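You operate a simulated robot arm through the tools that you are given. There is no shell and no other tool. Be economical: measure what you need, move in short steps, check, and stop when the job is done.

The job below is to be done with a simulated robot arm. You get a single attempt, and the scene is never put back.

JOB
Shut the sliding door. Press the plunger of pod four two times. Press the plunger of pod five two times. Press the plunger of pod two two times. Put one of the stock boxes from the top of the mixing bench on the top of the small table. Put the box marked "cloths" from the top of the mixing bench on the top of the scanner desk. Fetch the round mirror from the top deck of the trolley and set it on the top of the store bench. Take the tray on the work patch on the back counter and put it away on the top of the store bench. The order is free. Set down upright: box.

The check looks at the end state, three seconds after you hand in, the way a careful person would. Anything else that was tipped, shoved, dropped, spilled or broken makes it a failure. Flat cloth is picked up by pressing the open fingertips on it (5 to 10 N) and closing them slowly along it; thin cloth reads only 2 to 8 mm in the jaws.

ROBOT AND FRAMES
A 7-joint arm with a two-finger parallel gripper on a trunk, on a base that drives. Base frame: it is fixed to the floor where the robot stands at the start and does not move with it; the origin is under the middle of the robot, x ahead of it, y to its left, z up; the surface under the hand at the start is at about z = 880. Readings come in mm, rad, newtons and seconds.
With the tool pointing down near the work surface it reaches from about 680 to 780 mm from the robot's upright axis, wherever it stands. Its first joint turns from -2.496 to 2.496 rad. Places, roughly: box [-500, -6250, 1000]; plunger of pod five [-1400, -4800, 900]; plunger of pod four [-1300, -4800, 900]; plunger of pod two [-1200, -5000, 900]; round mirror (17x3x2 cm) [1800, -700, 900]; sliding door [800, 0, 1800]; stock box [0, -5500, 1000]; top of the scanner desk [2200, -4300, 900]; top of the small table [2600, -3600, 800]; top of the store bench [800, 0, 900]; tray (20x15x5 cm) [2400, 1400, 900]. Payload 3 kg.
The tool frame sits at the grasp point between the pads (the TCP): z along the fingers, y along the line on which they close. The tips reach 30 mm beyond it. The gripper opens to 110 mm. The fingers are 20 mm wide and 10 mm thick; the gripper's body (48 by 112 mm) begins 55 mm behind the TCP.
Orientation is that of the tool frame in the base frame, as a unit quaternion [x, y, z, w]. With the fingers straight down and closing along the base's y, the tool's x points along the base's -x, its y along +y and its z along -z.

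CONTROLS
- The arm moves only by the tool step_arm. Its argument "steps" is a list of rows, each a list of 3 entries, a list of its own where there are three numbers: the turn, a rotation vector about the tool's x, y, z in units of 6 degrees (1.0 is 6 degrees), then the shift along the tool's x, y, z in units of 30 mm (1.0 is 30 mm), then the opening, from 0 (shut) to 1 (fully open). In form: [[[ax, ay, az], [x, y, z], grip], ...]. A call has 1 to 10 rows; each row shifts and turns the commanded pose from where the row before left it, along the tool's axes as they then stand. A call with a number of a shift or a turn outside -1 to 1 is refused whole. Each row takes 0.2 s and may step no farther than 50 mm and 0.15 rad from the row before; otherwise, or with a gripper value out of range, the whole call is refused. Where a pose cannot be reached the arm comes as near as it can. A force on the tool above 40 N (or 10 N above the force at the start of the call, whichever is more), or a blocked arm, ends the call early, and 0.2 s more pass. Each finger travels about 108 mm/s and halts on what it meets, pressing with about 38 N; the grip force reading is that of the motor and also rises with nothing between the fingers. The clock runs only during rows and for 0.2 s after the last one: add rows that do not move to give the fingers time. It gives the time, the measured TCP pose, the force on the tool (base axes), the opening and the grip force at its end, in the units of the frame above (readings bear some noise), with the torque about the TCP (base axes, N m) and any sound that the robot's microphone picked up.
- Cameras (640 x 400 px; columns grow to the right, rows downward): "scene" is now at [171.1, 17.4, 1451.4]; the picture's right is [0.18, -0.98, -0.00], its down [-0.29, -0.05, -0.96] and it looks along [0.94, 0.18, -0.29] (base axes); focal length 214 px, centre (320, 200). "wrist" rides on the gripper at [72, 17, -103] in the tool frame; the picture's right is [-0.23, 0.97, 0.00], its down [-0.76, -0.18, -0.62] and it looks along [-0.61, -0.14, 0.78] (tool axes); focal length 222 px, centre (320, 200). There is no depth. A picture from a camera that has moved, and an enlarged one, comes with that camera's place and axes in the base frame and with its lens.
- capture(camera): a new picture of that camera. No time passes.
- slide_trunk(by): slides the trunk up (or, below 0, down) by that many mm; the arm and the scene camera ride with it, the base frame stays. It gives what a move gives, with no picture.
- roll_base(legs): drives the robot by 1 to 6 legs, each [ahead, left, turn to the left] in mm, mm and rad, along the robot's own axes; the way and the turn of a leg run together, so that a leg with both is an arc; at most 1500 mm and 3.142 rad a leg. The arm and the cameras ride along, it lands a little off, and it stops where it bumps. It gives what a move gives.
- aim_head(pan, tilt): turns the head with the scene camera to pan (to the left, within 1.501 rad either way) and tilt (down, from -0.506 to 1.204), counted from straight ahead of the robot. It gives what a move gives.
- zoom(camera, box): a new picture of the part [left, top, right, bottom] of that camera's present view, enlarged. No time passes.
- job_done(): hands the job in; it is judged then, once.

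Work in short steps. Places have to be worked out from the pictures, the camera data and where the tool is seen: move nearer, look again, correct. Check each grasp and each placing, and mend what went wrong. You have 186 turns and 156 pictures in all, those below and enlarged ones among them. Open the gripper and draw the arm clear of the work before you hand the job in, unless the task says otherwise.

The tools are called after "Call:" by a JSON object that holds its "op" and its "data". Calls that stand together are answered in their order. step_arm: Moves the arm, as the interface text tells. Its arguments: {"type":"object","properties":{"steps":{"type":"array","items":{"type":"array"}}},"required":["steps"]} The other tools are called the same way: slide_trunk (by) slides the trunk up or down; roll_base (legs) drives the base; aim_head (pan, tilt) turns the head that bears the scene camera; capture (camera) takes a picture; zoom (camera, box) takes an enlarged picture of a part of a camera's view; job_done () hands the job in.

At the start:

```text
clock: 0.0
tool_pos: [748.4, -132.4, 998.8]
orientation: [0.0, 1.0, 0.0, 0.001]
wrist_force: [-0.7, 0.8, 0.2]
moment: [0.0, -0.03, -0.01]
gripper_width: 109.8
grip_force: 0.0
trunk travel left (down, up): [-526.0, 364.0]
robot x, y, heading: [-0.9, -0.1, -0.0]
head pan, tilt: [0.187, 0.297]
```

scene: 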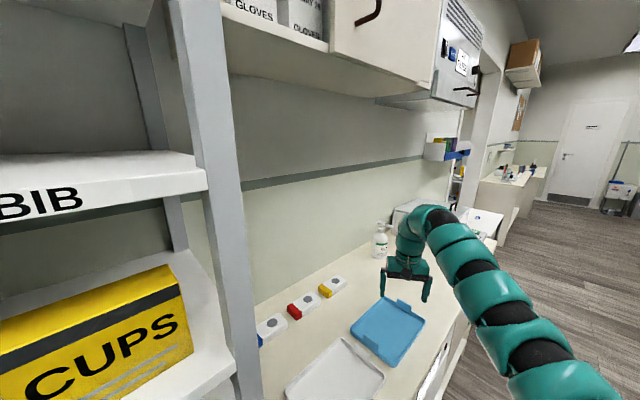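
wrist: 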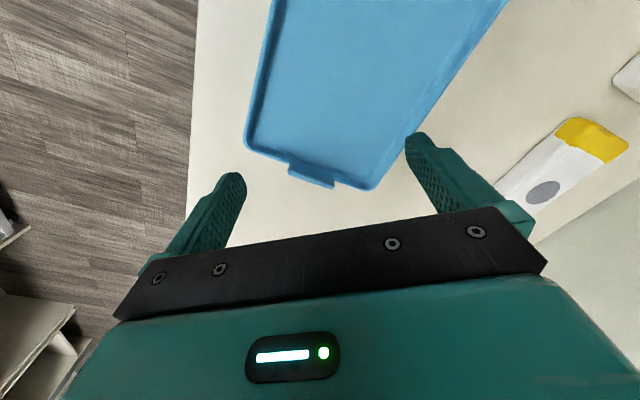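

The start view shows the store bench ahead with trays and labelled pods, and a cabinet above it. I'll look up at the sliding door first.

Call:
{"op": "aim_head", "data": {"pan": 0.0, "tilt": -0.3}}

Call:
{"op": "capture", "data": {"camera": "scene"}}

Call:
{"op": "aim_head", "data": {"pan": -0.9, "tilt": 0.2}}

Call:
{"op": "capture", "data": {"camera": "scene"}}

Call:
{"op": "aim_head", "data": {"pan": 0.9, "tilt": 0.3}}

Call:
{"op": "capture", "data": {"camera": "scene"}}

```text
clock: 1.0
tool_pos: [747.7, -130.7, 999.4]
orientation: [0.0, 1.0, 0.0, 0.001]
wrist_force: [-0.6, -0.4, -0.5]
moment: [-0.01, 0.0, 0.0]
gripper_width: 110.0
grip_force: 0.1
trunk travel left (down, up): [-526.0, 364.0]
robot x, y, heading: [1.1, 0.7, -0.001]
head pan, tilt: [0.0, -0.3]
```

```text
153 pictures are left
camera scene: at [158.0, 0.2, 1504.3], right [0.0, -1.0, 0.0], down [0.29, 0.0, -0.96], along [0.96, 0.0, 0.29], focal length 214 px, centre (320, 200)
```

scene: 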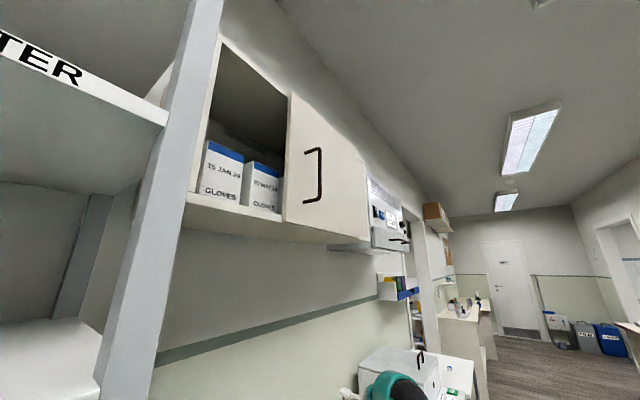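

```text
clock: 2.2
tool_pos: [748.8, -130.7, 999.7]
orientation: [0.0, 1.0, 0.0, 0.0]
wrist_force: [-0.6, 0.5, -0.9]
moment: [-0.01, -0.02, -0.01]
gripper_width: 110.1
grip_force: 0.0
trunk travel left (down, up): [-526.0, 364.0]
robot x, y, heading: [-0.9, 0.5, -0.002]
head pan, tilt: [-0.901, 0.201]
```

```text
152 pictures are left
camera scene: at [137.3, -72.8, 1460.5], right [-0.78, -0.62, 0.0], down [-0.12, 0.16, -0.98], along [0.61, -0.77, -0.2], focal length 214 px, centre (320, 200)
```

scene: 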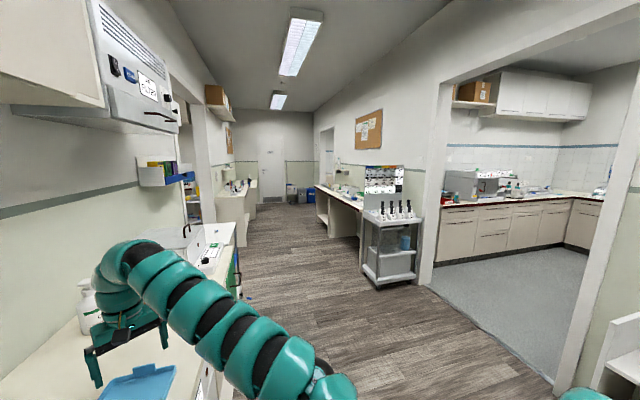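

```text
clock: 4.0
tool_pos: [748.6, -131.4, 1000.7]
orientation: [-0.001, 1.0, 0.0, -0.001]
wrist_force: [-0.8, -0.1, -0.7]
moment: [0.0, -0.02, 0.0]
gripper_width: 110.0
grip_force: 0.1
trunk travel left (down, up): [-526.0, 364.0]
robot x, y, heading: [-0.7, -1.4, 0.002]
head pan, tilt: [0.901, 0.3]
```

```text
151 pictures are left
camera scene: at [137.4, 73.3, 1451.1], right [0.78, -0.62, 0.0], down [-0.18, -0.23, -0.96], along [0.59, 0.75, -0.3], focal length 214 px, centre (320, 200)
```

scene: 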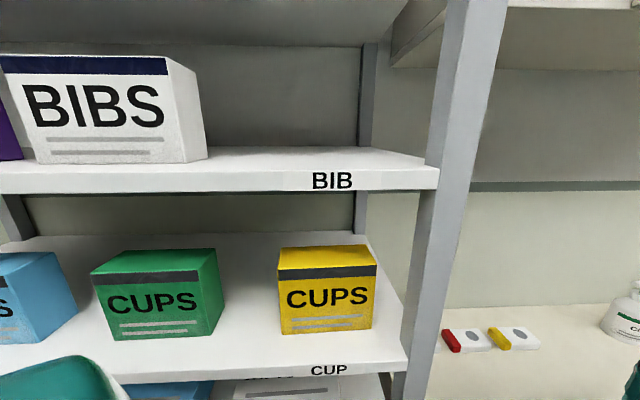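

The bench wall runs oblique to my frame (about -38°). The door panel sits right of its opening, so it must slide left. I'll look further right and at the trolley area.

Call:
{"op": "aim_head", "data": {"pan": -0.45, "tilt": 0.3}}

Call:
{"op": "capture", "data": {"camera": "scene"}}

Call:
{"op": "zoom", "data": {"camera": "scene", "box": [240, 80, 440, 205]}}

Call:
{"op": "aim_head", "data": {"pan": -1.5, "tilt": 0.2}}

Call:
{"op": "capture", "data": {"camera": "scene"}}

```text
clock: 5.5
tool_pos: [749.1, -130.9, 1000.1]
orientation: [-0.001, 1.0, -0.001, -0.001]
wrist_force: [-0.1, -0.2, 0.2]
moment: [0.0, 0.02, -0.02]
gripper_width: 110.1
grip_force: 0.0
trunk travel left (down, up): [-526.0, 364.0]
robot x, y, heading: [1.9, 3.7, 0.001]
head pan, tilt: [-0.45, 0.3]
```

```text
150 pictures are left
camera scene: at [163.4, -40.4, 1451.1], right [-0.43, -0.9, 0.0], down [-0.27, 0.13, -0.96], along [0.86, -0.42, -0.3], focal length 214 px, centre (320, 200)
```

scene: 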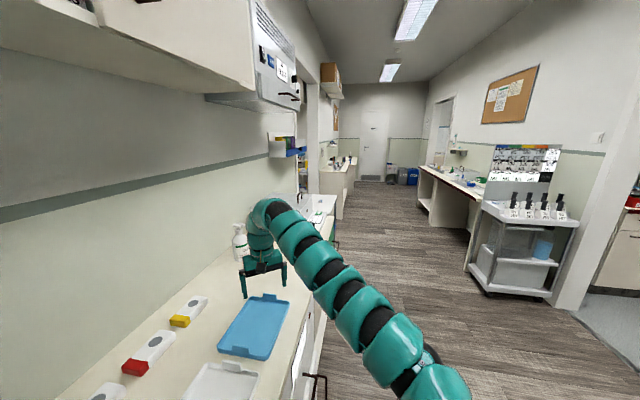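

```text
3.20 times, centred on (340, 142) of scene
camera zoom: at [163.4, -40.4, 1451.1], right [-0.43, -0.9, 0.0], down [-0.27, 0.13, -0.96], along [0.86, -0.42, -0.3], focal length 686 px, centre (256, 384)
```

zoom: 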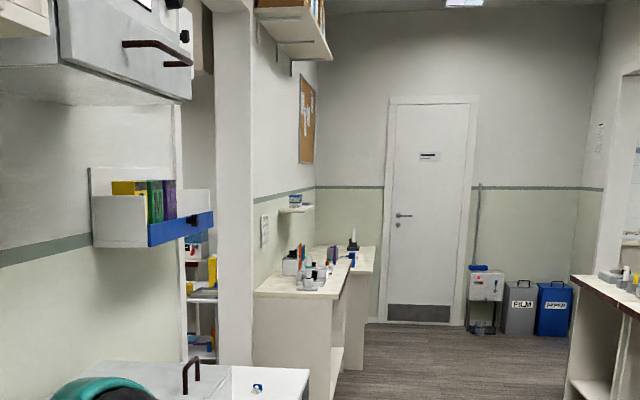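

```text
clock: 6.8
tool_pos: [748.9, -131.0, 999.5]
orientation: [0.0, 1.0, 0.0, 0.0]
wrist_force: [-0.2, 0.0, -0.2]
moment: [0.01, -0.02, -0.03]
gripper_width: 110.1
grip_force: 0.0
trunk travel left (down, up): [-526.0, 364.0]
robot x, y, heading: [-0.5, 0.7, 0.001]
head pan, tilt: [-1.499, 0.201]
```

```text
148 pictures are left
camera scene: at [86.1, -92.8, 1460.4], right [-1.0, -0.07, 0.0], down [-0.01, 0.2, -0.98], along [0.07, -0.98, -0.2], focal length 214 px, centre (320, 200)
```

scene: 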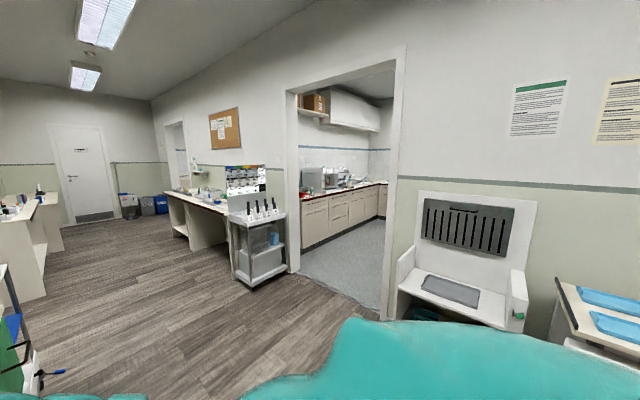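

Next I want a close look at the sliding door, its handle and which part slides.

Call:
{"op": "aim_head", "data": {"pan": -0.1, "tilt": -0.35}}

Call:
{"op": "zoom", "data": {"camera": "scene", "box": [120, 50, 440, 250]}}

Call:
{"op": "aim_head", "data": {"pan": 0.2, "tilt": 0.5}}

Call:
{"op": "capture", "data": {"camera": "scene"}}

```text
clock: 8.3
tool_pos: [749.6, -131.1, 999.5]
orientation: [0.0, 1.0, 0.0, 0.0]
wrist_force: [0.1, 0.2, -0.5]
moment: [0.02, 0.01, 0.02]
gripper_width: 109.9
grip_force: 0.1
trunk travel left (down, up): [-526.0, 364.0]
robot x, y, heading: [-5.1, 2.3, -0.004]
head pan, tilt: [-0.099, -0.351]
```

```text
2.00 times, centred on (280, 150) of scene
camera zoom: at [154.9, -7.4, 1508.3], right [-0.1, -0.99, 0.0], down [0.34, -0.03, -0.94], along [0.93, -0.09, 0.34], focal length 429 px, centre (400, 300)
```

zoom: 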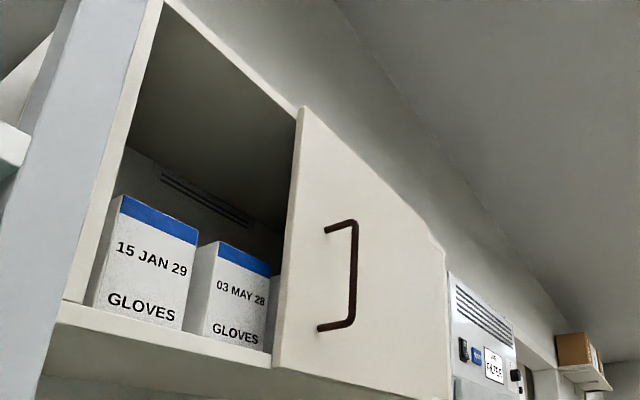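

```text
clock: 9.5
tool_pos: [748.6, -130.5, 1000.3]
orientation: [0.001, 1.0, 0.0, 0.0]
wrist_force: [-0.2, 0.6, 0.0]
moment: [-0.01, 0.02, -0.04]
gripper_width: 110.1
grip_force: 0.1
trunk travel left (down, up): [-526.0, 364.0]
robot x, y, heading: [-1.4, -0.9, 0.004]
head pan, tilt: [0.201, 0.499]
```

```text
146 pictures are left
camera scene: at [168.5, 18.3, 1432.8], right [0.2, -0.98, 0.0], down [-0.47, -0.1, -0.88], along [0.86, 0.17, -0.48], focal length 214 px, centre (320, 200)
```

scene: 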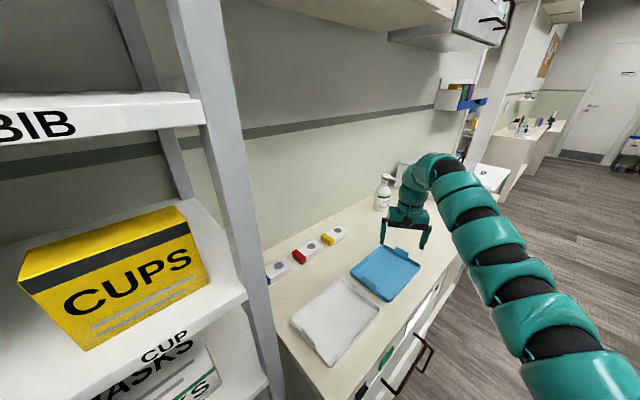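

The door is the front panel with a black U-handle; I estimate the grip near (800, 0, 1785). I'll raise the trunk to get parallax and reach.

Call:
{"op": "slide_trunk", "data": {"by": 300}}

Call:
{"op": "aim_head", "data": {"pan": -0.1, "tilt": 0.0}}

Call:
{"op": "capture", "data": {"camera": "scene"}}

```text
clock: 12.5
tool_pos: [747.2, -130.1, 1300.2]
orientation: [0.0, 1.0, 0.0, -0.001]
wrist_force: [0.0, -0.1, 0.2]
moment: [0.03, 0.0, 0.03]
gripper_width: 109.9
grip_force: 0.0
trunk travel left (down, up): [-826.0, 64.0]
robot x, y, heading: [-0.3, 1.6, 0.001]
head pan, tilt: [0.201, 0.499]
```

```text
clock: 13.4
tool_pos: [748.9, -130.7, 1299.8]
orientation: [0.0, 1.0, 0.0, 0.0]
wrist_force: [0.0, 0.2, 0.2]
moment: [0.0, -0.01, -0.01]
gripper_width: 110.1
grip_force: 0.1
trunk travel left (down, up): [-826.0, 64.0]
robot x, y, heading: [-1.9, 2.8, 0.001]
head pan, tilt: [-0.099, 0.0]
```

```text
145 pictures are left
camera scene: at [169.0, -8.8, 1778.8], right [-0.1, -1.0, 0.0], down [0.0, 0.0, -1.0], along [1.0, -0.1, 0.0], focal length 214 px, centre (320, 200)
```

scene: 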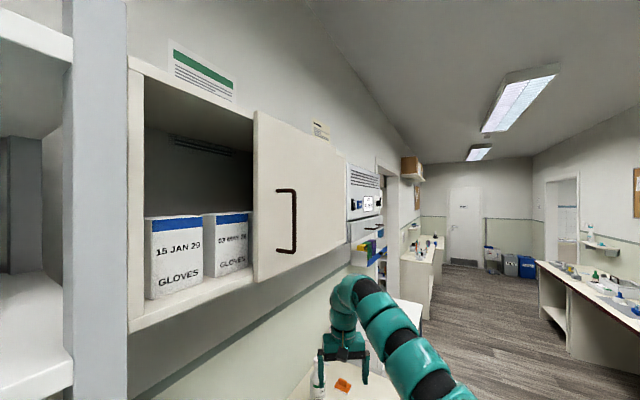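

Parallax puts the handle near (668, 1, 1728) and the wall at about -31.5°. I'll back off into the corridor and turn to face the wall squarely.

Call:
{"op": "roll_base", "data": {"legs": [[174, -635, 0], [0, 0, 1.021]]}}

Call:
{"op": "aim_head", "data": {"pan": 0.0, "tilt": 0.1}}

Call:
{"op": "capture", "data": {"camera": "scene"}}

```text
clock: 19.6
tool_pos: [684.6, -62.2, 1300.3]
orientation: [-0.486, 0.874, 0.001, 0.0]
wrist_force: [0.4, -0.4, 0.0]
moment: [0.01, 0.0, 0.03]
gripper_width: 109.9
grip_force: 0.1
trunk travel left (down, up): [-826.0, 64.0]
robot x, y, heading: [181.3, -632.0, 1.021]
head pan, tilt: [-0.099, 0.0]
```

```text
clock: 20.3
tool_pos: [685.2, -62.7, 1301.1]
orientation: [-0.487, 0.874, 0.0, 0.0]
wrist_force: [0.3, -0.4, -0.3]
moment: [0.02, 0.0, -0.01]
gripper_width: 109.9
grip_force: 0.1
trunk travel left (down, up): [-826.0, 64.0]
robot x, y, heading: [179.3, -627.3, 1.016]
head pan, tilt: [0.0, 0.099]
```

```text
144 pictures are left
camera scene: at [269.1, -483.6, 1769.8], right [0.85, -0.53, 0.0], down [-0.05, -0.08, -1.0], along [0.52, 0.85, -0.1], focal length 214 px, centre (320, 200)
```

scene: 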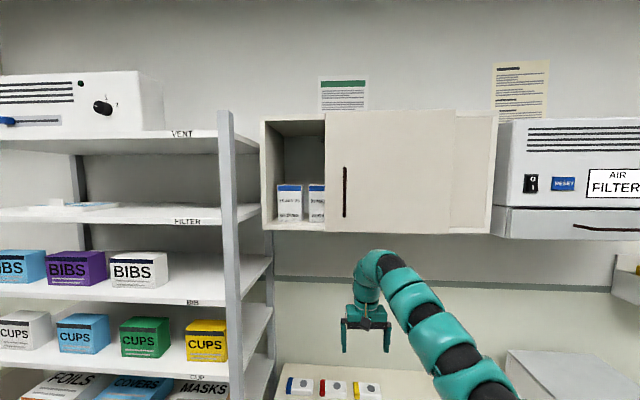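

Now facing square: door's handle at about u=560, v=350, z 1660–1800, needing ~200 mm leftwards travel. I raise the trunk the rest and lift the hand while drawing back.

Call:
{"op": "slide_trunk", "data": {"by": 60}}

Call:
{"op": "step_arm", "data": {"steps": [[[0, -1, 0], [0.6, 0, -1], 0.6], [[0, -1, 0], [0.6, 0, -1], 0.6], [[0, -1, 0], [0.6, 0, -1], 0.6], [[0, -1, 0], [0.6, 0, -1], 0.6], [[0, -1, 0], [0.3, 0, -1], 0.6], [[0, -1, 0], [0, 0, -1], 0.6], [[0, -1, 0], [-0.3, 0, -1], 0.6], [[0, -1, 0], [-0.6, 0, -0.8], 0.6]]}}

```text
clock: 21.3
tool_pos: [685.3, -63.3, 1360.0]
orientation: [-0.486, 0.874, 0.0, 0.0]
wrist_force: [0.2, -0.3, -0.2]
moment: [-0.01, -0.03, 0.0]
gripper_width: 109.8
grip_force: 0.2
trunk travel left (down, up): [-886.0, 4.0]
robot x, y, heading: [181.6, -626.4, 1.015]
head pan, tilt: [0.0, 0.099]
```

```text
clock: 23.1
tool_pos: [685.0, -44.7, 1548.2]
orientation: [-0.448, 0.804, 0.19, 0.341]
wrist_force: [-0.9, 1.1, 0.0]
moment: [-0.05, 0.02, 0.03]
gripper_width: 66.0
grip_force: 0.0
out of reach, approached as far as the arm can: row 1, 2, 3, 4, 5, 6, 7, 8
trunk travel left (down, up): [-886.0, 4.0]
robot x, y, heading: [179.3, -630.2, 1.018]
head pan, tilt: [0.0, 0.099]
```

The hand turned 46° and rose to z 1548 but did not draw back. I'll look and continue rising in this attitude.

Call:
{"op": "capture", "data": {"camera": "scene"}}

Call:
{"op": "step_arm", "data": {"steps": [[[0, 0, 0], [-0.7, 0, -0.7], 0.6], [[0, 0, 0], [-0.7, 0, -0.7], 0.6]]}}

```text
143 pictures are left
camera scene: at [269.5, -480.3, 1829.4], right [0.85, -0.53, 0.0], down [-0.05, -0.09, -0.99], along [0.52, 0.85, -0.1], focal length 214 px, centre (320, 200)
```

scene: 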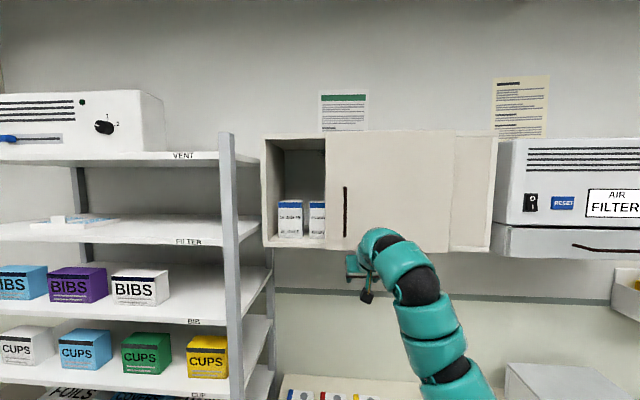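

```text
clock: 23.7
tool_pos: [681.3, -49.4, 1609.9]
orientation: [-0.445, 0.798, 0.198, 0.356]
wrist_force: [-0.1, -0.5, 1.1]
moment: [-0.04, 0.02, 0.03]
gripper_width: 65.9
grip_force: 0.1
trunk travel left (down, up): [-886.0, 4.0]
robot x, y, heading: [178.6, -631.5, 1.015]
head pan, tilt: [0.0, 0.099]
```

The arm can rise; I'll back the base 130 mm for clearance, then turn the hand level and raise it to about z 1730.

Call:
{"op": "roll_base", "data": {"legs": [[-130, 0, 0.006]]}}

Call:
{"op": "step_arm", "data": {"steps": [[[0, -1, 0], [-0.7, 0, -0.7], 0.6], [[0, -1, 0], [-0.8, 0, -0.6], 0.6], [[0, -1, 0], [-0.8, 0, -0.5], 0.6], [[0, -1, 0], [-0.8, 0, -0.4], 0.6], [[0, -1, 0], [-0.9, 0, -0.2], 0.6]]}}

Call:
{"op": "capture", "data": {"camera": "scene"}}

Call:
{"op": "capture", "data": {"camera": "wrist"}}

```text
clock: 25.0
tool_pos: [614.3, -157.1, 1606.9]
orientation: [-0.445, 0.798, 0.198, 0.355]
wrist_force: [-0.9, 0.7, 0.1]
moment: [0.04, -0.02, -0.03]
gripper_width: 66.1
grip_force: 0.0
trunk travel left (down, up): [-886.0, 4.0]
robot x, y, heading: [110.5, -736.1, 1.019]
head pan, tilt: [0.0, 0.099]
```

```text
clock: 26.2
tool_pos: [612.7, -154.9, 1750.7]
orientation: [-0.378, 0.679, 0.306, 0.55]
wrist_force: [0.0, 1.1, -1.2]
moment: [0.04, 0.0, 0.01]
gripper_width: 66.0
grip_force: 0.1
trunk travel left (down, up): [-886.0, 4.0]
robot x, y, heading: [112.4, -738.4, 1.018]
head pan, tilt: [0.0, 0.099]
```

```text
142 pictures are left
camera scene: at [202.1, -590.5, 1829.7], right [0.85, -0.53, 0.0], down [-0.05, -0.09, -0.99], along [0.52, 0.85, -0.1], focal length 214 px, centre (320, 200)
```

scene: 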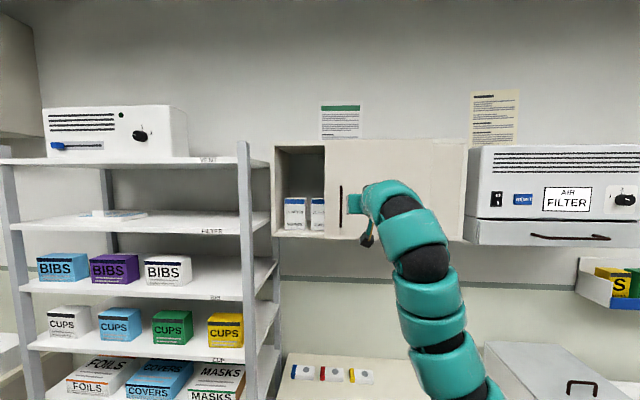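

```text
141 pictures are left
camera wrist: at [537.8, -245.6, 1701.2], right [-0.8, 0.55, 0.22], down [-0.09, -0.48, 0.87], along [0.59, 0.68, 0.43], focal length 222 px, centre (320, 200)
```

wrist: 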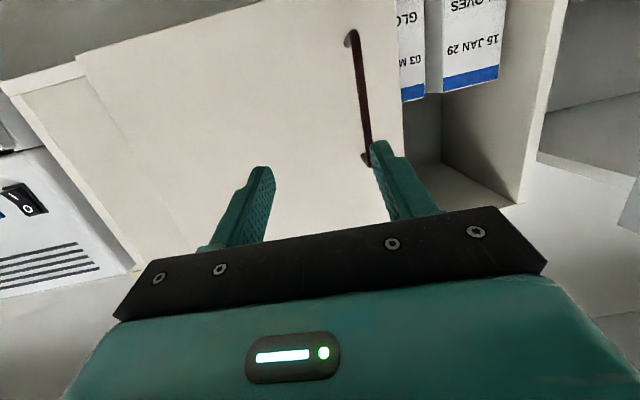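

The handle bar is at u≈553 and my TCP at u≈604, v≈188. I level the hand and shift 50 mm left so that the open fingers line up with the bar.

Call:
{"op": "step_arm", "data": {"steps": [[[0, -1, 0], [0, 0.85, 0], 0.8], [[0, -1, 0], [0.4, 0.85, 0], 0.8], [[0, -0.3, 0], [0, 0, 0], 0.8], [[0, 0, 0], [0, 0, 1], 0.8], [[0, 0, 0], [0, 0, 1], 0.8]]}}

Call:
{"op": "capture", "data": {"camera": "wrist"}}

Call:
{"op": "zoom", "data": {"camera": "scene", "box": [260, 130, 420, 230]}}

```text
clock: 27.4
tool_pos: [604.5, -80.6, 1743.2]
orientation: [-0.339, 0.608, 0.35, 0.627]
wrist_force: [-0.3, -0.8, 0.5]
moment: [-0.03, -0.02, 0.01]
gripper_width: 88.2
grip_force: 0.1
trunk travel left (down, up): [-886.0, 4.0]
robot x, y, heading: [111.6, -735.2, 1.018]
head pan, tilt: [0.0, 0.099]
```

```text
140 pictures are left
camera wrist: at [535.7, -157.0, 1665.8], right [-0.83, 0.51, 0.23], down [-0.19, -0.64, 0.74], along [0.52, 0.58, 0.63], focal length 222 px, centre (320, 200)
```

wrist: 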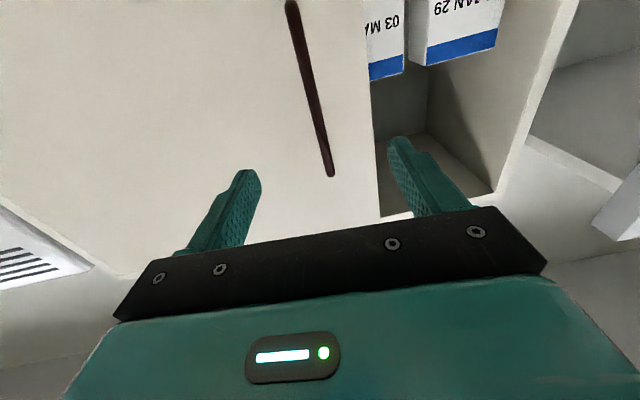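

```text
4.00 times, centred on (340, 180) of scene
camera zoom: at [202.7, -591.0, 1829.8], right [0.85, -0.53, 0.0], down [-0.05, -0.08, -0.99], along [0.52, 0.85, -0.1], focal length 858 px, centre (240, 280)
```

zoom: 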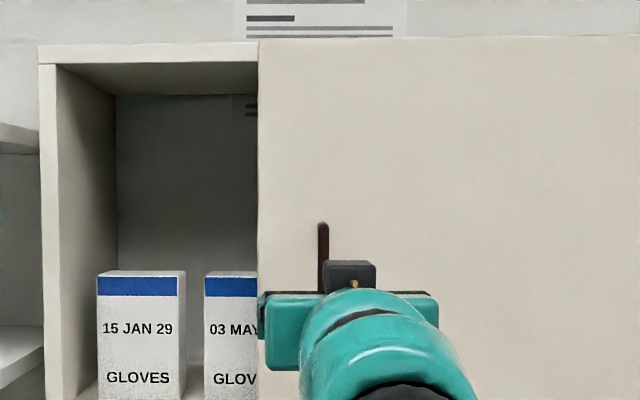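

The bar is between the fingers (TCP u≈558, bar≈552). I advance about 90 mm.

Call:
{"op": "step_arm", "data": {"steps": [[[0, 0, 0], [0, 0.15, 1], 0.8], [[0, 0, 0], [0, 0, 1], 0.8], [[0, 0, 0], [0, 0, 0.7], 0.8]]}}

Call:
{"op": "capture", "data": {"camera": "wrist"}}

```text
clock: 28.2
tool_pos: [640.1, -7.8, 1744.4]
orientation: [-0.339, 0.607, 0.35, 0.627]
wrist_force: [0.6, 0.3, 0.9]
moment: [0.01, 0.01, 0.0]
gripper_width: 87.8
grip_force: 0.0
trunk travel left (down, up): [-886.0, 4.0]
robot x, y, heading: [112.4, -734.3, 1.019]
head pan, tilt: [0.0, 0.099]
```

```text
138 pictures are left
camera wrist: at [572.5, -84.9, 1669.4], right [-0.83, 0.5, 0.23], down [-0.19, -0.64, 0.74], along [0.52, 0.57, 0.63], focal length 222 px, centre (320, 200)
```

wrist: 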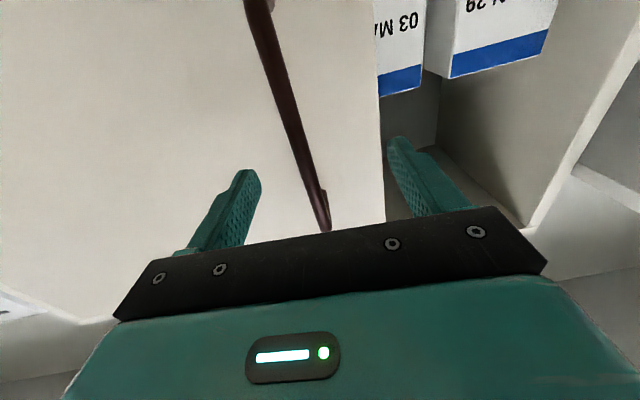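

Bar lies well within the fingers; I close on it.

Call:
{"op": "step_arm", "data": {"steps": [[[0, 0, 0], [0, 0, 0.2], 0.3], [[0, 0, 0], [0, 0, 0], 0.15], [[0, 0, 0], [0, 0, 0], 0], [[0, 0, 0], [0, 0, 0], 0]]}}

```text
clock: 29.2
tool_pos: [644.8, -3.8, 1743.6]
orientation: [-0.339, 0.608, 0.35, 0.627]
wrist_force: [2.5, 2.0, 2.4]
moment: [-0.23, 0.16, -0.03]
gripper_width: 9.5
grip_force: 45.2
trunk travel left (down, up): [-886.0, 4.0]
robot x, y, heading: [110.1, -734.6, 1.016]
head pan, tilt: [0.0, 0.099]
```

Gripped on the bar (9.5 mm). I slide left in small steps.

Call:
{"op": "step_arm", "data": {"steps": [[[0, 0, 0], [0, 0.8, 0], 0], [[0, 0, 0], [0, 0.8, 0], 0], [[0, 0, 0], [0, 0.8, 0], 0], [[0, 0, 0], [0, 0.8, 0], 0], [[0, 0, 0], [0, 0.8, 0], 0], [[0, 0, 0], [0, 0.8, 0], 0]]}}

Call:
{"op": "capture", "data": {"camera": "scene"}}

```text
clock: 30.0
tool_pos: [590.4, 34.9, 1744.2]
orientation: [-0.337, 0.607, 0.349, 0.63]
wrist_force: [9.6, 17.2, 8.8]
moment: [-0.19, 0.12, -0.09]
gripper_width: 9.7
grip_force: 44.9
trunk travel left (down, up): [-886.0, 4.0]
robot x, y, heading: [112.9, -741.1, 1.017]
head pan, tilt: [0.0, 0.099]
stopped in row 4: the force on the tool passed its limit at 40 N (the readings are from after the stop); the commanded pose is now the measured one
```

```text
137 pictures are left
camera scene: at [203.7, -586.0, 1829.1], right [0.85, -0.53, 0.0], down [-0.05, -0.09, -0.99], along [0.52, 0.85, -0.1], focal length 214 px, centre (320, 200)
```

scene: 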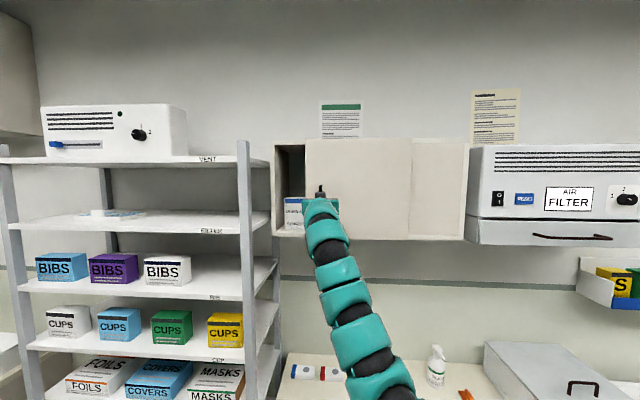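

The door moved 67 mm; the force shows its track runs slightly more toward the wall (about 35°). I correct the direction and continue.

Call:
{"op": "step_arm", "data": {"steps": [[[0, 0, 0], [0, 0.3, 0.1], 0], [[0, 0, 0], [0, 0.6, 0.05], 0], [[0, 0, 0], [0, 0.6, 0.05], 0], [[0, 0, 0], [0, 0.6, 0.05], 0], [[0, 0, 0], [0, 0.6, 0.05], 0], [[0, 0, 0], [0, 0.6, 0.05], 0]]}}

```text
clock: 31.4
tool_pos: [517.3, 82.9, 1740.0]
orientation: [-0.334, 0.604, 0.351, 0.632]
wrist_force: [13.5, 16.6, 30.7]
moment: [-0.1, -0.99, -0.05]
gripper_width: 10.0
grip_force: 45.1
out of reach, approached as far as the arm can: row 5, 6
trunk travel left (down, up): [-886.0, 4.0]
robot x, y, heading: [111.5, -737.1, 1.016]
head pan, tilt: [0.0, 0.099]
```

154 mm done but the arm is at its limit of reach. I open slightly so that one finger just pushes the bar, and drive the base left for the rest.

Call:
{"op": "step_arm", "data": {"steps": [[[0, 0, 0], [0, 0, 0], 0.25], [[0, 0, 0], [0, 0, 0], 0.25]]}}

Call:
{"op": "roll_base", "data": {"legs": [[0, 40, 0]]}}

Call:
{"op": "capture", "data": {"camera": "scene"}}

```text
clock: 32.0
tool_pos: [515.7, 83.3, 1733.7]
orientation: [-0.337, 0.607, 0.35, 0.629]
wrist_force: [-0.4, 0.5, 0.0]
moment: [0.01, -0.01, -0.03]
gripper_width: 27.4
grip_force: 0.1
trunk travel left (down, up): [-886.0, 4.0]
robot x, y, heading: [114.3, -738.4, 1.019]
head pan, tilt: [0.0, 0.099]
```

```text
clock: 32.9
tool_pos: [481.7, 105.1, 1734.9]
orientation: [-0.337, 0.606, 0.35, 0.63]
wrist_force: [0.7, -1.0, 0.3]
moment: [0.07, 0.01, -0.05]
gripper_width: 27.6
grip_force: 0.1
trunk travel left (down, up): [-886.0, 4.0]
robot x, y, heading: [78.5, -715.1, 1.021]
head pan, tilt: [0.0, 0.099]
```

```text
136 pictures are left
camera scene: at [167.8, -569.4, 1829.8], right [0.85, -0.53, 0.0], down [-0.05, -0.09, -0.99], along [0.52, 0.85, -0.1], focal length 214 px, centre (320, 200)
```

scene: 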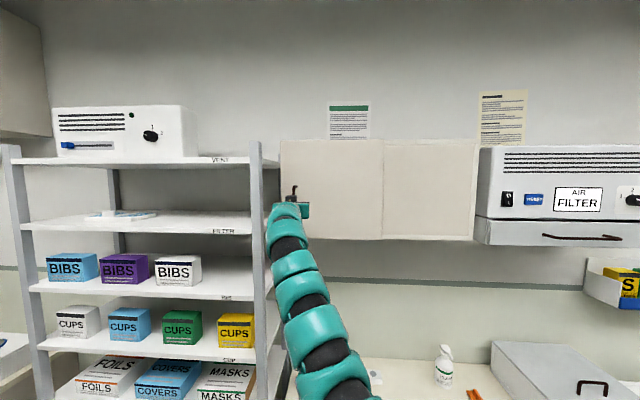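

Call:
{"op": "zoom", "data": {"camera": "scene", "box": [250, 120, 410, 220]}}

Call:
{"op": "capture", "data": {"camera": "wrist"}}

```text
4.00 times, centred on (330, 170) of scene
camera zoom: at [167.8, -569.4, 1829.8], right [0.85, -0.53, 0.0], down [-0.05, -0.09, -0.99], along [0.52, 0.85, -0.1], focal length 858 px, centre (280, 320)
```

zoom: 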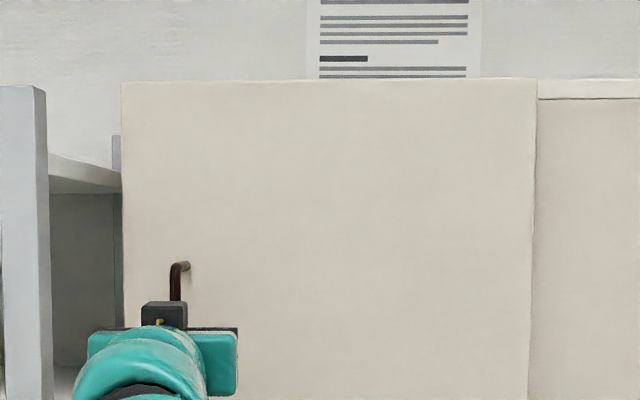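

```text
134 pictures are left
camera wrist: at [413.7, 29.0, 1657.7], right [-0.83, 0.51, 0.23], down [-0.19, -0.65, 0.74], along [0.52, 0.57, 0.64], focal length 222 px, centre (320, 200)
```

wrist: 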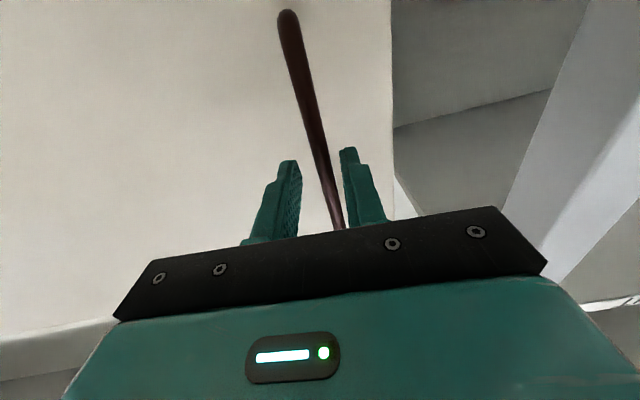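

The door looks shut to within a few mm (left edge u≈292 vs cabinet 287). I nudge a little more to make sure it is at its stop.

Call:
{"op": "step_arm", "data": {"steps": [[[0, 0, 0], [0, 0.3, 0], 0.25], [[0, 0, 0], [0, 0.3, 0], 0.25], [[0, 0, 0], [0, 0.3, 0], 0.25], [[0, 0, 0], [0, 0.3, 0], 0.25]]}}

Call:
{"op": "zoom", "data": {"camera": "scene", "box": [250, 120, 410, 220]}}

```text
clock: 33.9
tool_pos: [466.0, 111.8, 1726.5]
orientation: [-0.338, 0.606, 0.35, 0.63]
wrist_force: [-1.1, -0.2, -0.8]
moment: [-0.05, 0.05, -0.02]
gripper_width: 27.9
grip_force: 0.5
out of reach, approached as far as the arm can: row 1, 3, 4
trunk travel left (down, up): [-886.0, 4.0]
robot x, y, heading: [78.3, -718.1, 1.016]
head pan, tilt: [0.0, 0.099]
```

```text
4.00 times, centred on (330, 170) of scene
camera zoom: at [168.5, -570.1, 1829.8], right [0.85, -0.53, 0.0], down [-0.05, -0.08, -0.99], along [0.52, 0.85, -0.1], focal length 858 px, centre (280, 320)
```

zoom: 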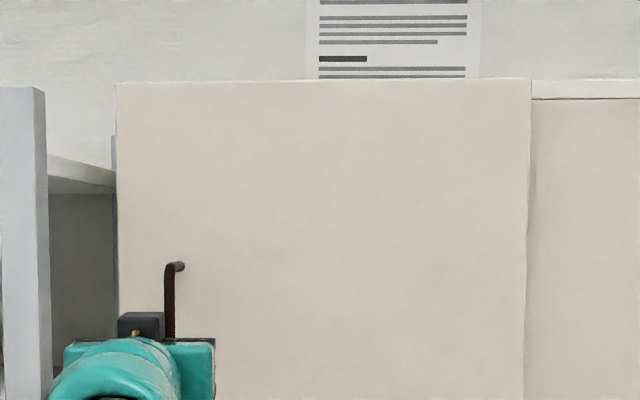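

It moved another ~5 mm; I keep pushing with the base until it meets its stop.

Call:
{"op": "roll_base", "data": {"legs": [[0, 18, 0]]}}

Call:
{"op": "zoom", "data": {"camera": "scene", "box": [250, 120, 410, 220]}}

Call:
{"op": "capture", "data": {"camera": "wrist"}}

```text
clock: 34.6
tool_pos: [460.4, 115.3, 1726.7]
orientation: [-0.334, 0.608, 0.349, 0.63]
wrist_force: [21.0, -16.1, -3.4]
moment: [0.02, 0.01, -0.52]
gripper_width: 40.7
grip_force: 13.3
trunk travel left (down, up): [-886.0, 4.0]
robot x, y, heading: [64.6, -706.9, 1.016]
head pan, tilt: [0.0, 0.099]
```

```text
4.00 times, centred on (330, 170) of scene
camera zoom: at [159.0, -564.8, 1829.8], right [0.85, -0.53, 0.0], down [-0.06, -0.08, -1.0], along [0.52, 0.85, -0.1], focal length 858 px, centre (280, 320)
```

zoom: 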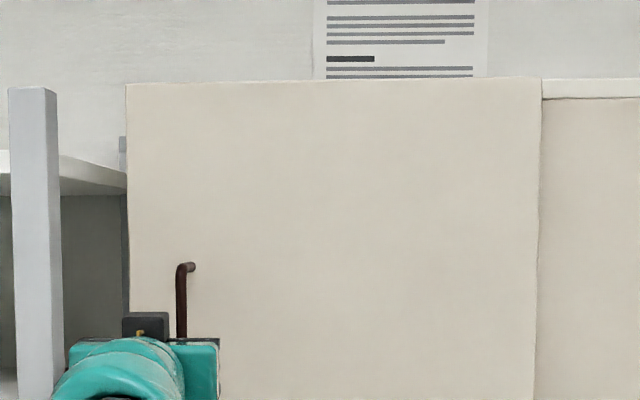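

```text
131 pictures are left
camera wrist: at [392.0, 40.9, 1650.2], right [-0.83, 0.51, 0.23], down [-0.2, -0.65, 0.74], along [0.53, 0.57, 0.64], focal length 222 px, centre (320, 200)
```

wrist: 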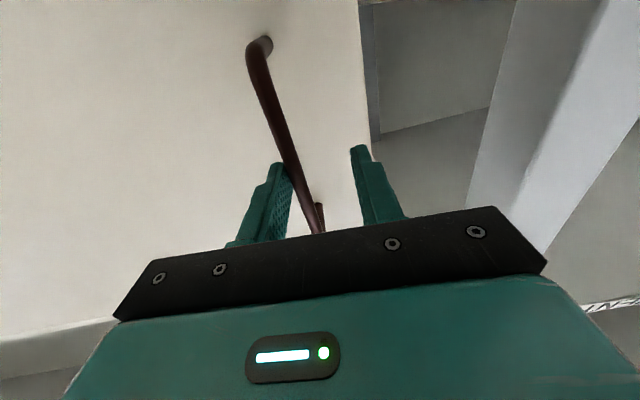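

The door is at its stop (26 N reaction). I release: base slightly right, then back away 250 mm.

Call:
{"op": "step_arm", "data": {"steps": [[[0, 0, 0], [0, -0.3, 0], 0.5], [[0, 0, 0], [0, -0.3, 0], 0.6]]}}

Call:
{"op": "roll_base", "data": {"legs": [[-300, 0, 0]]}}

Call:
{"op": "step_arm", "data": {"steps": [[[0, 1, 0], [0, -1, 0], 0.6], [[0, 1, 0], [0.5, -1, 0], 0.6], [[0, 1, 0], [0.8, -0.5, 0], 0.6], [[0, 1, 0], [0.8, -0.3, 0], 0.6], [[0, 1, 0], [0.8, 0, 0], 0.6], [[0, 1, 0], [0.8, 0, 0], 0.6], [[0, 1, 0], [0.8, 0, 0], 0.6], [[0, 1, 0], [0.7, 0, 0], 0.6]]}}

Call:
{"op": "capture", "data": {"camera": "scene"}}

```text
clock: 35.2
tool_pos: [471.8, 109.7, 1726.1]
orientation: [-0.335, 0.607, 0.349, 0.63]
wrist_force: [-0.1, 0.8, 0.2]
moment: [-0.05, 0.03, 0.0]
gripper_width: 66.0
grip_force: 0.1
trunk travel left (down, up): [-886.0, 4.0]
robot x, y, heading: [66.9, -709.5, 1.015]
head pan, tilt: [0.0, 0.099]
```

```text
clock: 37.3
tool_pos: [309.9, -146.7, 1726.6]
orientation: [-0.335, 0.608, 0.347, 0.631]
wrist_force: [0.7, -0.6, -0.4]
moment: [0.0, 0.02, -0.06]
gripper_width: 66.0
grip_force: 0.0
trunk travel left (down, up): [-886.0, 4.0]
robot x, y, heading: [-95.2, -962.5, 1.019]
head pan, tilt: [0.0, 0.099]
```

```text
clock: 39.1
tool_pos: [349.1, -240.8, 1586.8]
orientation: [-0.447, 0.812, 0.181, 0.329]
wrist_force: [0.8, -0.4, 0.2]
moment: [0.04, 0.01, 0.0]
gripper_width: 66.0
grip_force: 0.1
trunk travel left (down, up): [-886.0, 4.0]
robot x, y, heading: [-92.1, -963.5, 1.019]
head pan, tilt: [0.0, 0.099]
```

```text
130 pictures are left
camera scene: at [-5.3, -818.0, 1829.8], right [0.85, -0.53, 0.0], down [-0.05, -0.08, -1.0], along [0.52, 0.85, -0.1], focal length 214 px, centre (320, 200)
```

scene: 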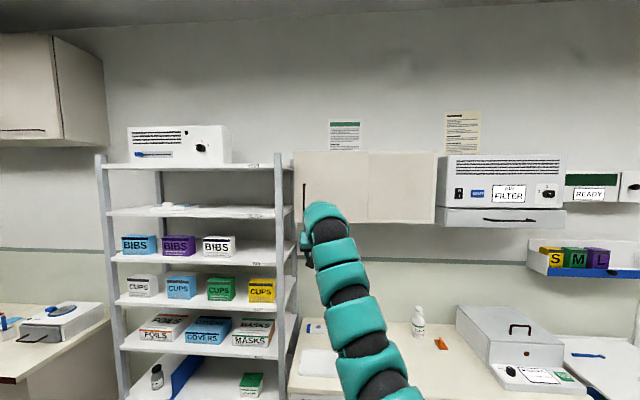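

Door is shut. Next the trolley: drive along the corridor toward it, then lower the trunk and look.

Call:
{"op": "roll_base", "data": {"legs": [[0, -1400, -0.02]]}}

Call:
{"op": "slide_trunk", "data": {"by": -300}}

Call:
{"op": "aim_head", "data": {"pan": 0.0, "tilt": 0.4}}

Call:
{"op": "capture", "data": {"camera": "scene"}}

```text
clock: 46.2
tool_pos: [1582.1, -1053.4, 1587.4]
orientation: [-0.424, 0.824, 0.172, 0.333]
wrist_force: [0.2, 0.3, 1.1]
moment: [0.02, -0.02, 0.01]
gripper_width: 66.1
grip_force: 0.0
trunk travel left (down, up): [-886.0, 4.0]
robot x, y, heading: [1097.2, -1752.5, 0.96]
head pan, tilt: [0.0, 0.099]
```

```text
clock: 49.2
tool_pos: [1581.2, -1053.2, 1287.3]
orientation: [-0.424, 0.824, 0.172, 0.333]
wrist_force: [0.4, -0.5, -0.4]
moment: [0.0, -0.01, 0.02]
gripper_width: 66.0
grip_force: 0.0
trunk travel left (down, up): [-586.0, 304.0]
robot x, y, heading: [1092.4, -1748.0, 0.952]
head pan, tilt: [0.0, 0.099]
```

```text
clock: 50.0
tool_pos: [1580.3, -1052.2, 1287.4]
orientation: [-0.424, 0.824, 0.172, 0.334]
wrist_force: [0.8, 0.7, 0.1]
moment: [-0.03, 0.01, 0.0]
gripper_width: 66.4
grip_force: 0.0
trunk travel left (down, up): [-586.0, 304.0]
robot x, y, heading: [1093.5, -1749.1, 0.957]
head pan, tilt: [0.0, 0.4]
```

```text
129 pictures are left
camera scene: at [1192.5, -1607.7, 1501.9], right [0.82, -0.58, 0.0], down [-0.22, -0.32, -0.92], along [0.53, 0.75, -0.39], focal length 214 px, centre (320, 200)
```

scene: 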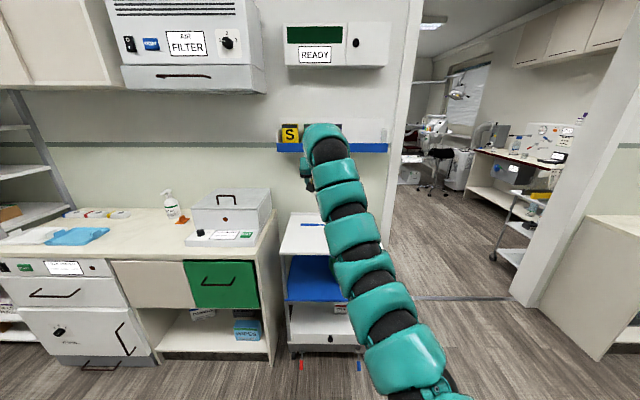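

The white trolley stands right of the bench; the thin blue thing at pixel (313,224) projects to about (1776,-713), matching the mirror. I zoom to confirm.

Call:
{"op": "zoom", "data": {"camera": "scene", "box": [270, 200, 350, 250]}}

Call:
{"op": "zoom", "data": {"camera": "scene", "box": [0, 190, 300, 377]}}

```text
8.00 times, centred on (310, 225) of scene
camera zoom: at [1192.5, -1607.7, 1501.9], right [0.82, -0.58, 0.0], down [-0.22, -0.32, -0.92], along [0.53, 0.75, -0.39], focal length 1716 px, centre (400, 0)
```

zoom: 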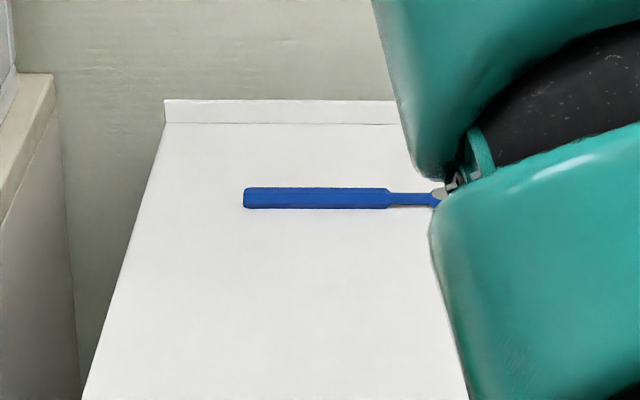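

```text
2.13 times, centred on (150, 284) of scene
camera zoom: at [1192.5, -1607.7, 1501.9], right [0.82, -0.58, 0.0], down [-0.22, -0.32, -0.92], along [0.53, 0.75, -0.39], focal length 458 px, centre (683, 22)
```

zoom: 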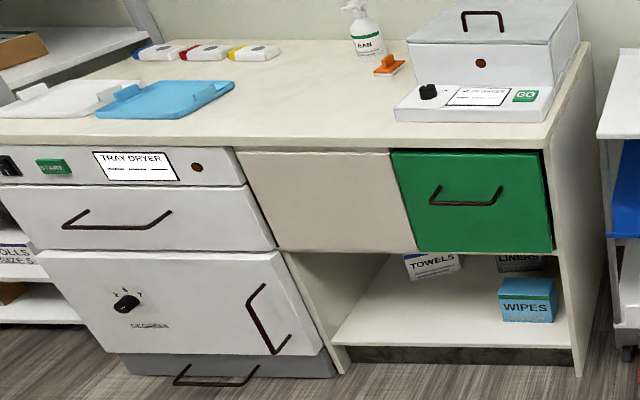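

That is the round mirror, its blue handle along the trolley, thick part centred ≈(1752,-716). Before driving closer I fold the hand back to point down, clear of the glove shelf.

Call:
{"op": "step_arm", "data": {"steps": [[[0, 0.9, 0], [0.7, 0, 0], 0.6], [[0, 0.9, 0], [0.7, 0, 0], 0.6], [[0, 0.9, 0], [0.7, 0, 0], 0.6], [[0, 0.9, 0], [0.7, 0, 0], 0.6], [[0, 0.9, 0], [0.4, 0, 0.3], 0.6], [[0, 0.9, 0], [0.3, 0, 0.5], 0.6], [[0, 0.9, 0], [0, 0, 0.5], 0.6], [[0, 0.6, 0], [0, 0, 0.5], 0.6]]}}

Call:
{"op": "slide_trunk", "data": {"by": -100}}

```text
clock: 51.8
tool_pos: [1542.0, -1127.7, 1089.1]
orientation: [-0.457, 0.889, 0.01, 0.021]
wrist_force: [-1.1, 0.0, -0.2]
moment: [-0.03, -0.05, 0.04]
gripper_width: 65.8
grip_force: 0.1
out of reach, approached as far as the arm can: row 3, 4, 5, 6, 7, 8
trunk travel left (down, up): [-586.0, 304.0]
robot x, y, heading: [1093.7, -1747.8, 0.957]
head pan, tilt: [0.0, 0.4]
```

```text
clock: 53.1
tool_pos: [1543.5, -1129.3, 988.4]
orientation: [-0.457, 0.889, 0.01, 0.021]
wrist_force: [-0.4, 0.0, -1.0]
moment: [-0.03, 0.02, -0.01]
gripper_width: 65.9
grip_force: 0.1
trunk travel left (down, up): [-486.0, 404.0]
robot x, y, heading: [1093.6, -1754.3, 0.955]
head pan, tilt: [0.0, 0.4]
```

Hand is down at z 988, radius 770 straight ahead. Raise 80 mm for clearance and drive to the trolley.

Call:
{"op": "slide_trunk", "data": {"by": 80}}

Call:
{"op": "roll_base", "data": {"legs": [[0, 28, 0.04], [460, 0, 0]]}}

Call:
{"op": "aim_head", "data": {"pan": 0.0, "tilt": 0.6}}

Call:
{"op": "capture", "data": {"camera": "scene"}}

Call:
{"op": "capture", "data": {"camera": "wrist"}}

```text
clock: 54.3
tool_pos: [1544.0, -1128.1, 1068.4]
orientation: [-0.456, 0.89, 0.011, 0.02]
wrist_force: [-0.2, 0.6, -1.2]
moment: [0.0, -0.01, -0.01]
gripper_width: 66.2
grip_force: 0.0
trunk travel left (down, up): [-566.0, 324.0]
robot x, y, heading: [1093.9, -1748.6, 0.959]
head pan, tilt: [0.0, 0.4]
```

```text
clock: 57.4
tool_pos: [1737.5, -713.3, 1069.6]
orientation: [-0.475, 0.879, 0.012, 0.021]
wrist_force: [0.2, 0.7, 0.1]
moment: [0.0, 0.07, 0.02]
gripper_width: 65.9
grip_force: 0.0
trunk travel left (down, up): [-566.0, 324.0]
robot x, y, heading: [1317.8, -1354.5, 0.999]
head pan, tilt: [0.0, 0.4]
```

```text
clock: 58.2
tool_pos: [1738.3, -715.0, 1068.8]
orientation: [-0.475, 0.879, 0.011, 0.021]
wrist_force: [0.4, 0.4, 0.3]
moment: [-0.02, 0.0, 0.0]
gripper_width: 66.2
grip_force: 0.1
trunk travel left (down, up): [-566.0, 324.0]
robot x, y, heading: [1312.0, -1352.8, 0.996]
head pan, tilt: [0.0, 0.6]
```

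```text
126 pictures are left
camera scene: at [1405.2, -1211.6, 1463.7], right [0.84, -0.54, 0.0], down [-0.31, -0.47, -0.83], along [0.45, 0.69, -0.56], focal length 214 px, centre (320, 200)
```

scene: 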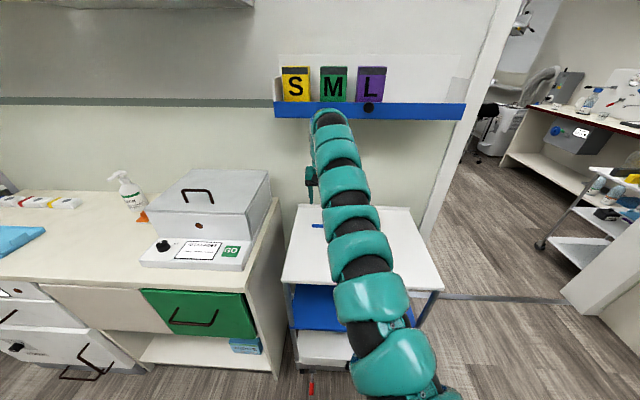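

```text
125 pictures are left
camera wrist: at [1681.2, -769.1, 1168.1], right [-0.69, 0.72, 0.01], down [0.55, 0.51, 0.66], along [0.47, 0.46, -0.75], focal length 222 px, centre (320, 200)
```

wrist: 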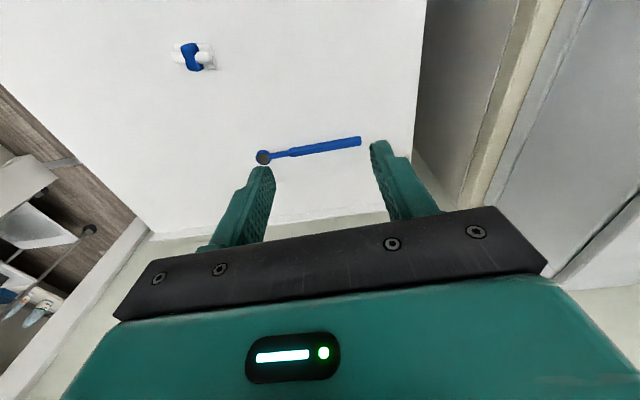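

Combining both cameras: trolley top z≈865, handle centre ≈(1786,-658), along u. I roll 74 mm forward and turn the hand 90° so the fingers close across the handle.

Call:
{"op": "roll_base", "data": {"legs": [[74, -9, 0]]}}

Call:
{"op": "step_arm", "data": {"steps": [[[0, 0, -1], [0, 0, 0], 0.6], [[0, 0, -1], [0, 0, 0], 0.6], [[0, 0, -1], [0, 0, 0], 0.6], [[0, 0, -1], [0, 0, 0], 0.6], [[0, 0, -1], [0, 0, 0], 0.6], [[0, 0, -1], [0, 0, 0], 0.6], [[0, 0, -1], [0, 0, 0], 0.6], [[0, 0, -1], [0, 0, 0], 0.6]]}}

Call:
{"op": "step_arm", "data": {"steps": [[[0, 0, -1], [0, 0, 0], 0.6], [[0, 0, -1], [0, 0, 0], 0.6], [[0, 0, -1], [0, 0, 0], 0.6], [[0, 0, -1], [0, 0, 0], 0.6], [[0, 0, -1], [0, 0, 0.5], 0.6], [[0, 0, -1], [0, 0, 0.5], 0.6], [[0, 0, -1], [0, 0, 0.5], 0.6]]}}

Call:
{"op": "capture", "data": {"camera": "wrist"}}

```text
clock: 59.2
tool_pos: [1787.3, -655.6, 1068.6]
orientation: [-0.476, 0.879, 0.012, 0.02]
wrist_force: [-0.6, 0.4, -0.4]
moment: [-0.01, 0.05, 0.01]
gripper_width: 66.1
grip_force: 0.0
trunk travel left (down, up): [-566.0, 324.0]
robot x, y, heading: [1361.2, -1297.7, 0.999]
head pan, tilt: [0.0, 0.6]
```

```text
clock: 61.0
tool_pos: [1785.1, -656.4, 1070.2]
orientation: [0.792, -0.61, 0.0, -0.024]
wrist_force: [0.0, 0.7, 0.5]
moment: [0.01, 0.02, -0.02]
gripper_width: 65.8
grip_force: 0.1
trunk travel left (down, up): [-566.0, 324.0]
robot x, y, heading: [1362.6, -1295.8, 1.001]
head pan, tilt: [0.0, 0.6]
```

```text
clock: 62.6
tool_pos: [1787.0, -656.5, 1024.0]
orientation: [0.958, -0.285, 0.007, -0.023]
wrist_force: [-0.3, 0.1, 0.4]
moment: [0.0, 0.02, -0.01]
gripper_width: 66.0
grip_force: 0.1
trunk travel left (down, up): [-566.0, 324.0]
robot x, y, heading: [1363.1, -1293.7, 0.999]
head pan, tilt: [0.0, 0.6]
```

```text
124 pictures are left
camera wrist: at [1836.4, -712.0, 1125.5], right [-0.72, -0.69, -0.05], down [-0.56, 0.54, 0.63], along [-0.41, 0.48, -0.77], focal length 222 px, centre (320, 200)
```

wrist: 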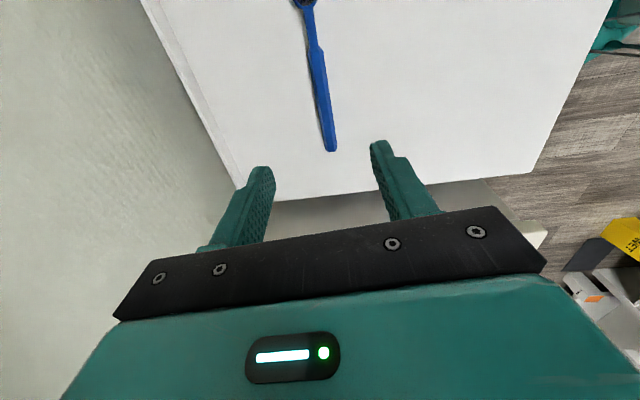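

Handle centre at ≈(1791,-652) agrees with the TCP. I descend to z≈908, correcting 5 mm.

Call:
{"op": "step_arm", "data": {"steps": [[[0, 0, 0], [0, -0.17, 1], 0.5], [[0, 0, 0], [0, 0, 1], 0.4], [[0, 0, 0], [0, 0, 1], 0.4], [[0, 0, 0], [0, 0, 0.8], 0.4]]}}

Call:
{"op": "capture", "data": {"camera": "wrist"}}

```text
clock: 63.6
tool_pos: [1794.6, -646.2, 910.6]
orientation: [0.958, -0.286, 0.006, -0.023]
wrist_force: [-0.3, -0.4, -0.4]
moment: [-0.02, 0.01, 0.0]
gripper_width: 43.9
grip_force: 0.1
trunk travel left (down, up): [-566.0, 324.0]
robot x, y, heading: [1359.8, -1294.9, 0.998]
head pan, tilt: [0.0, 0.6]
```

```text
123 pictures are left
camera wrist: at [1842.5, -703.8, 1012.2], right [-0.72, -0.69, -0.05], down [-0.56, 0.54, 0.63], along [-0.41, 0.48, -0.78], focal length 222 px, centre (320, 200)
```

wrist: 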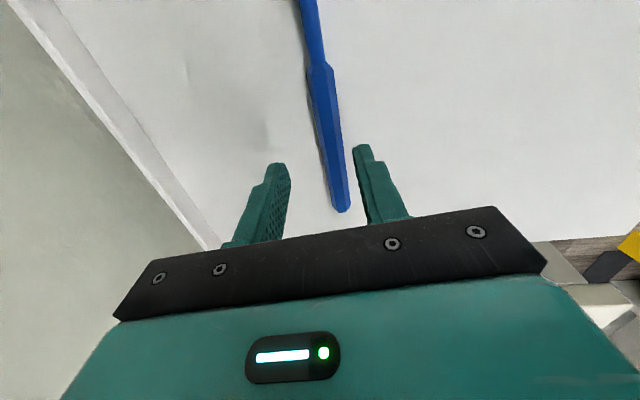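

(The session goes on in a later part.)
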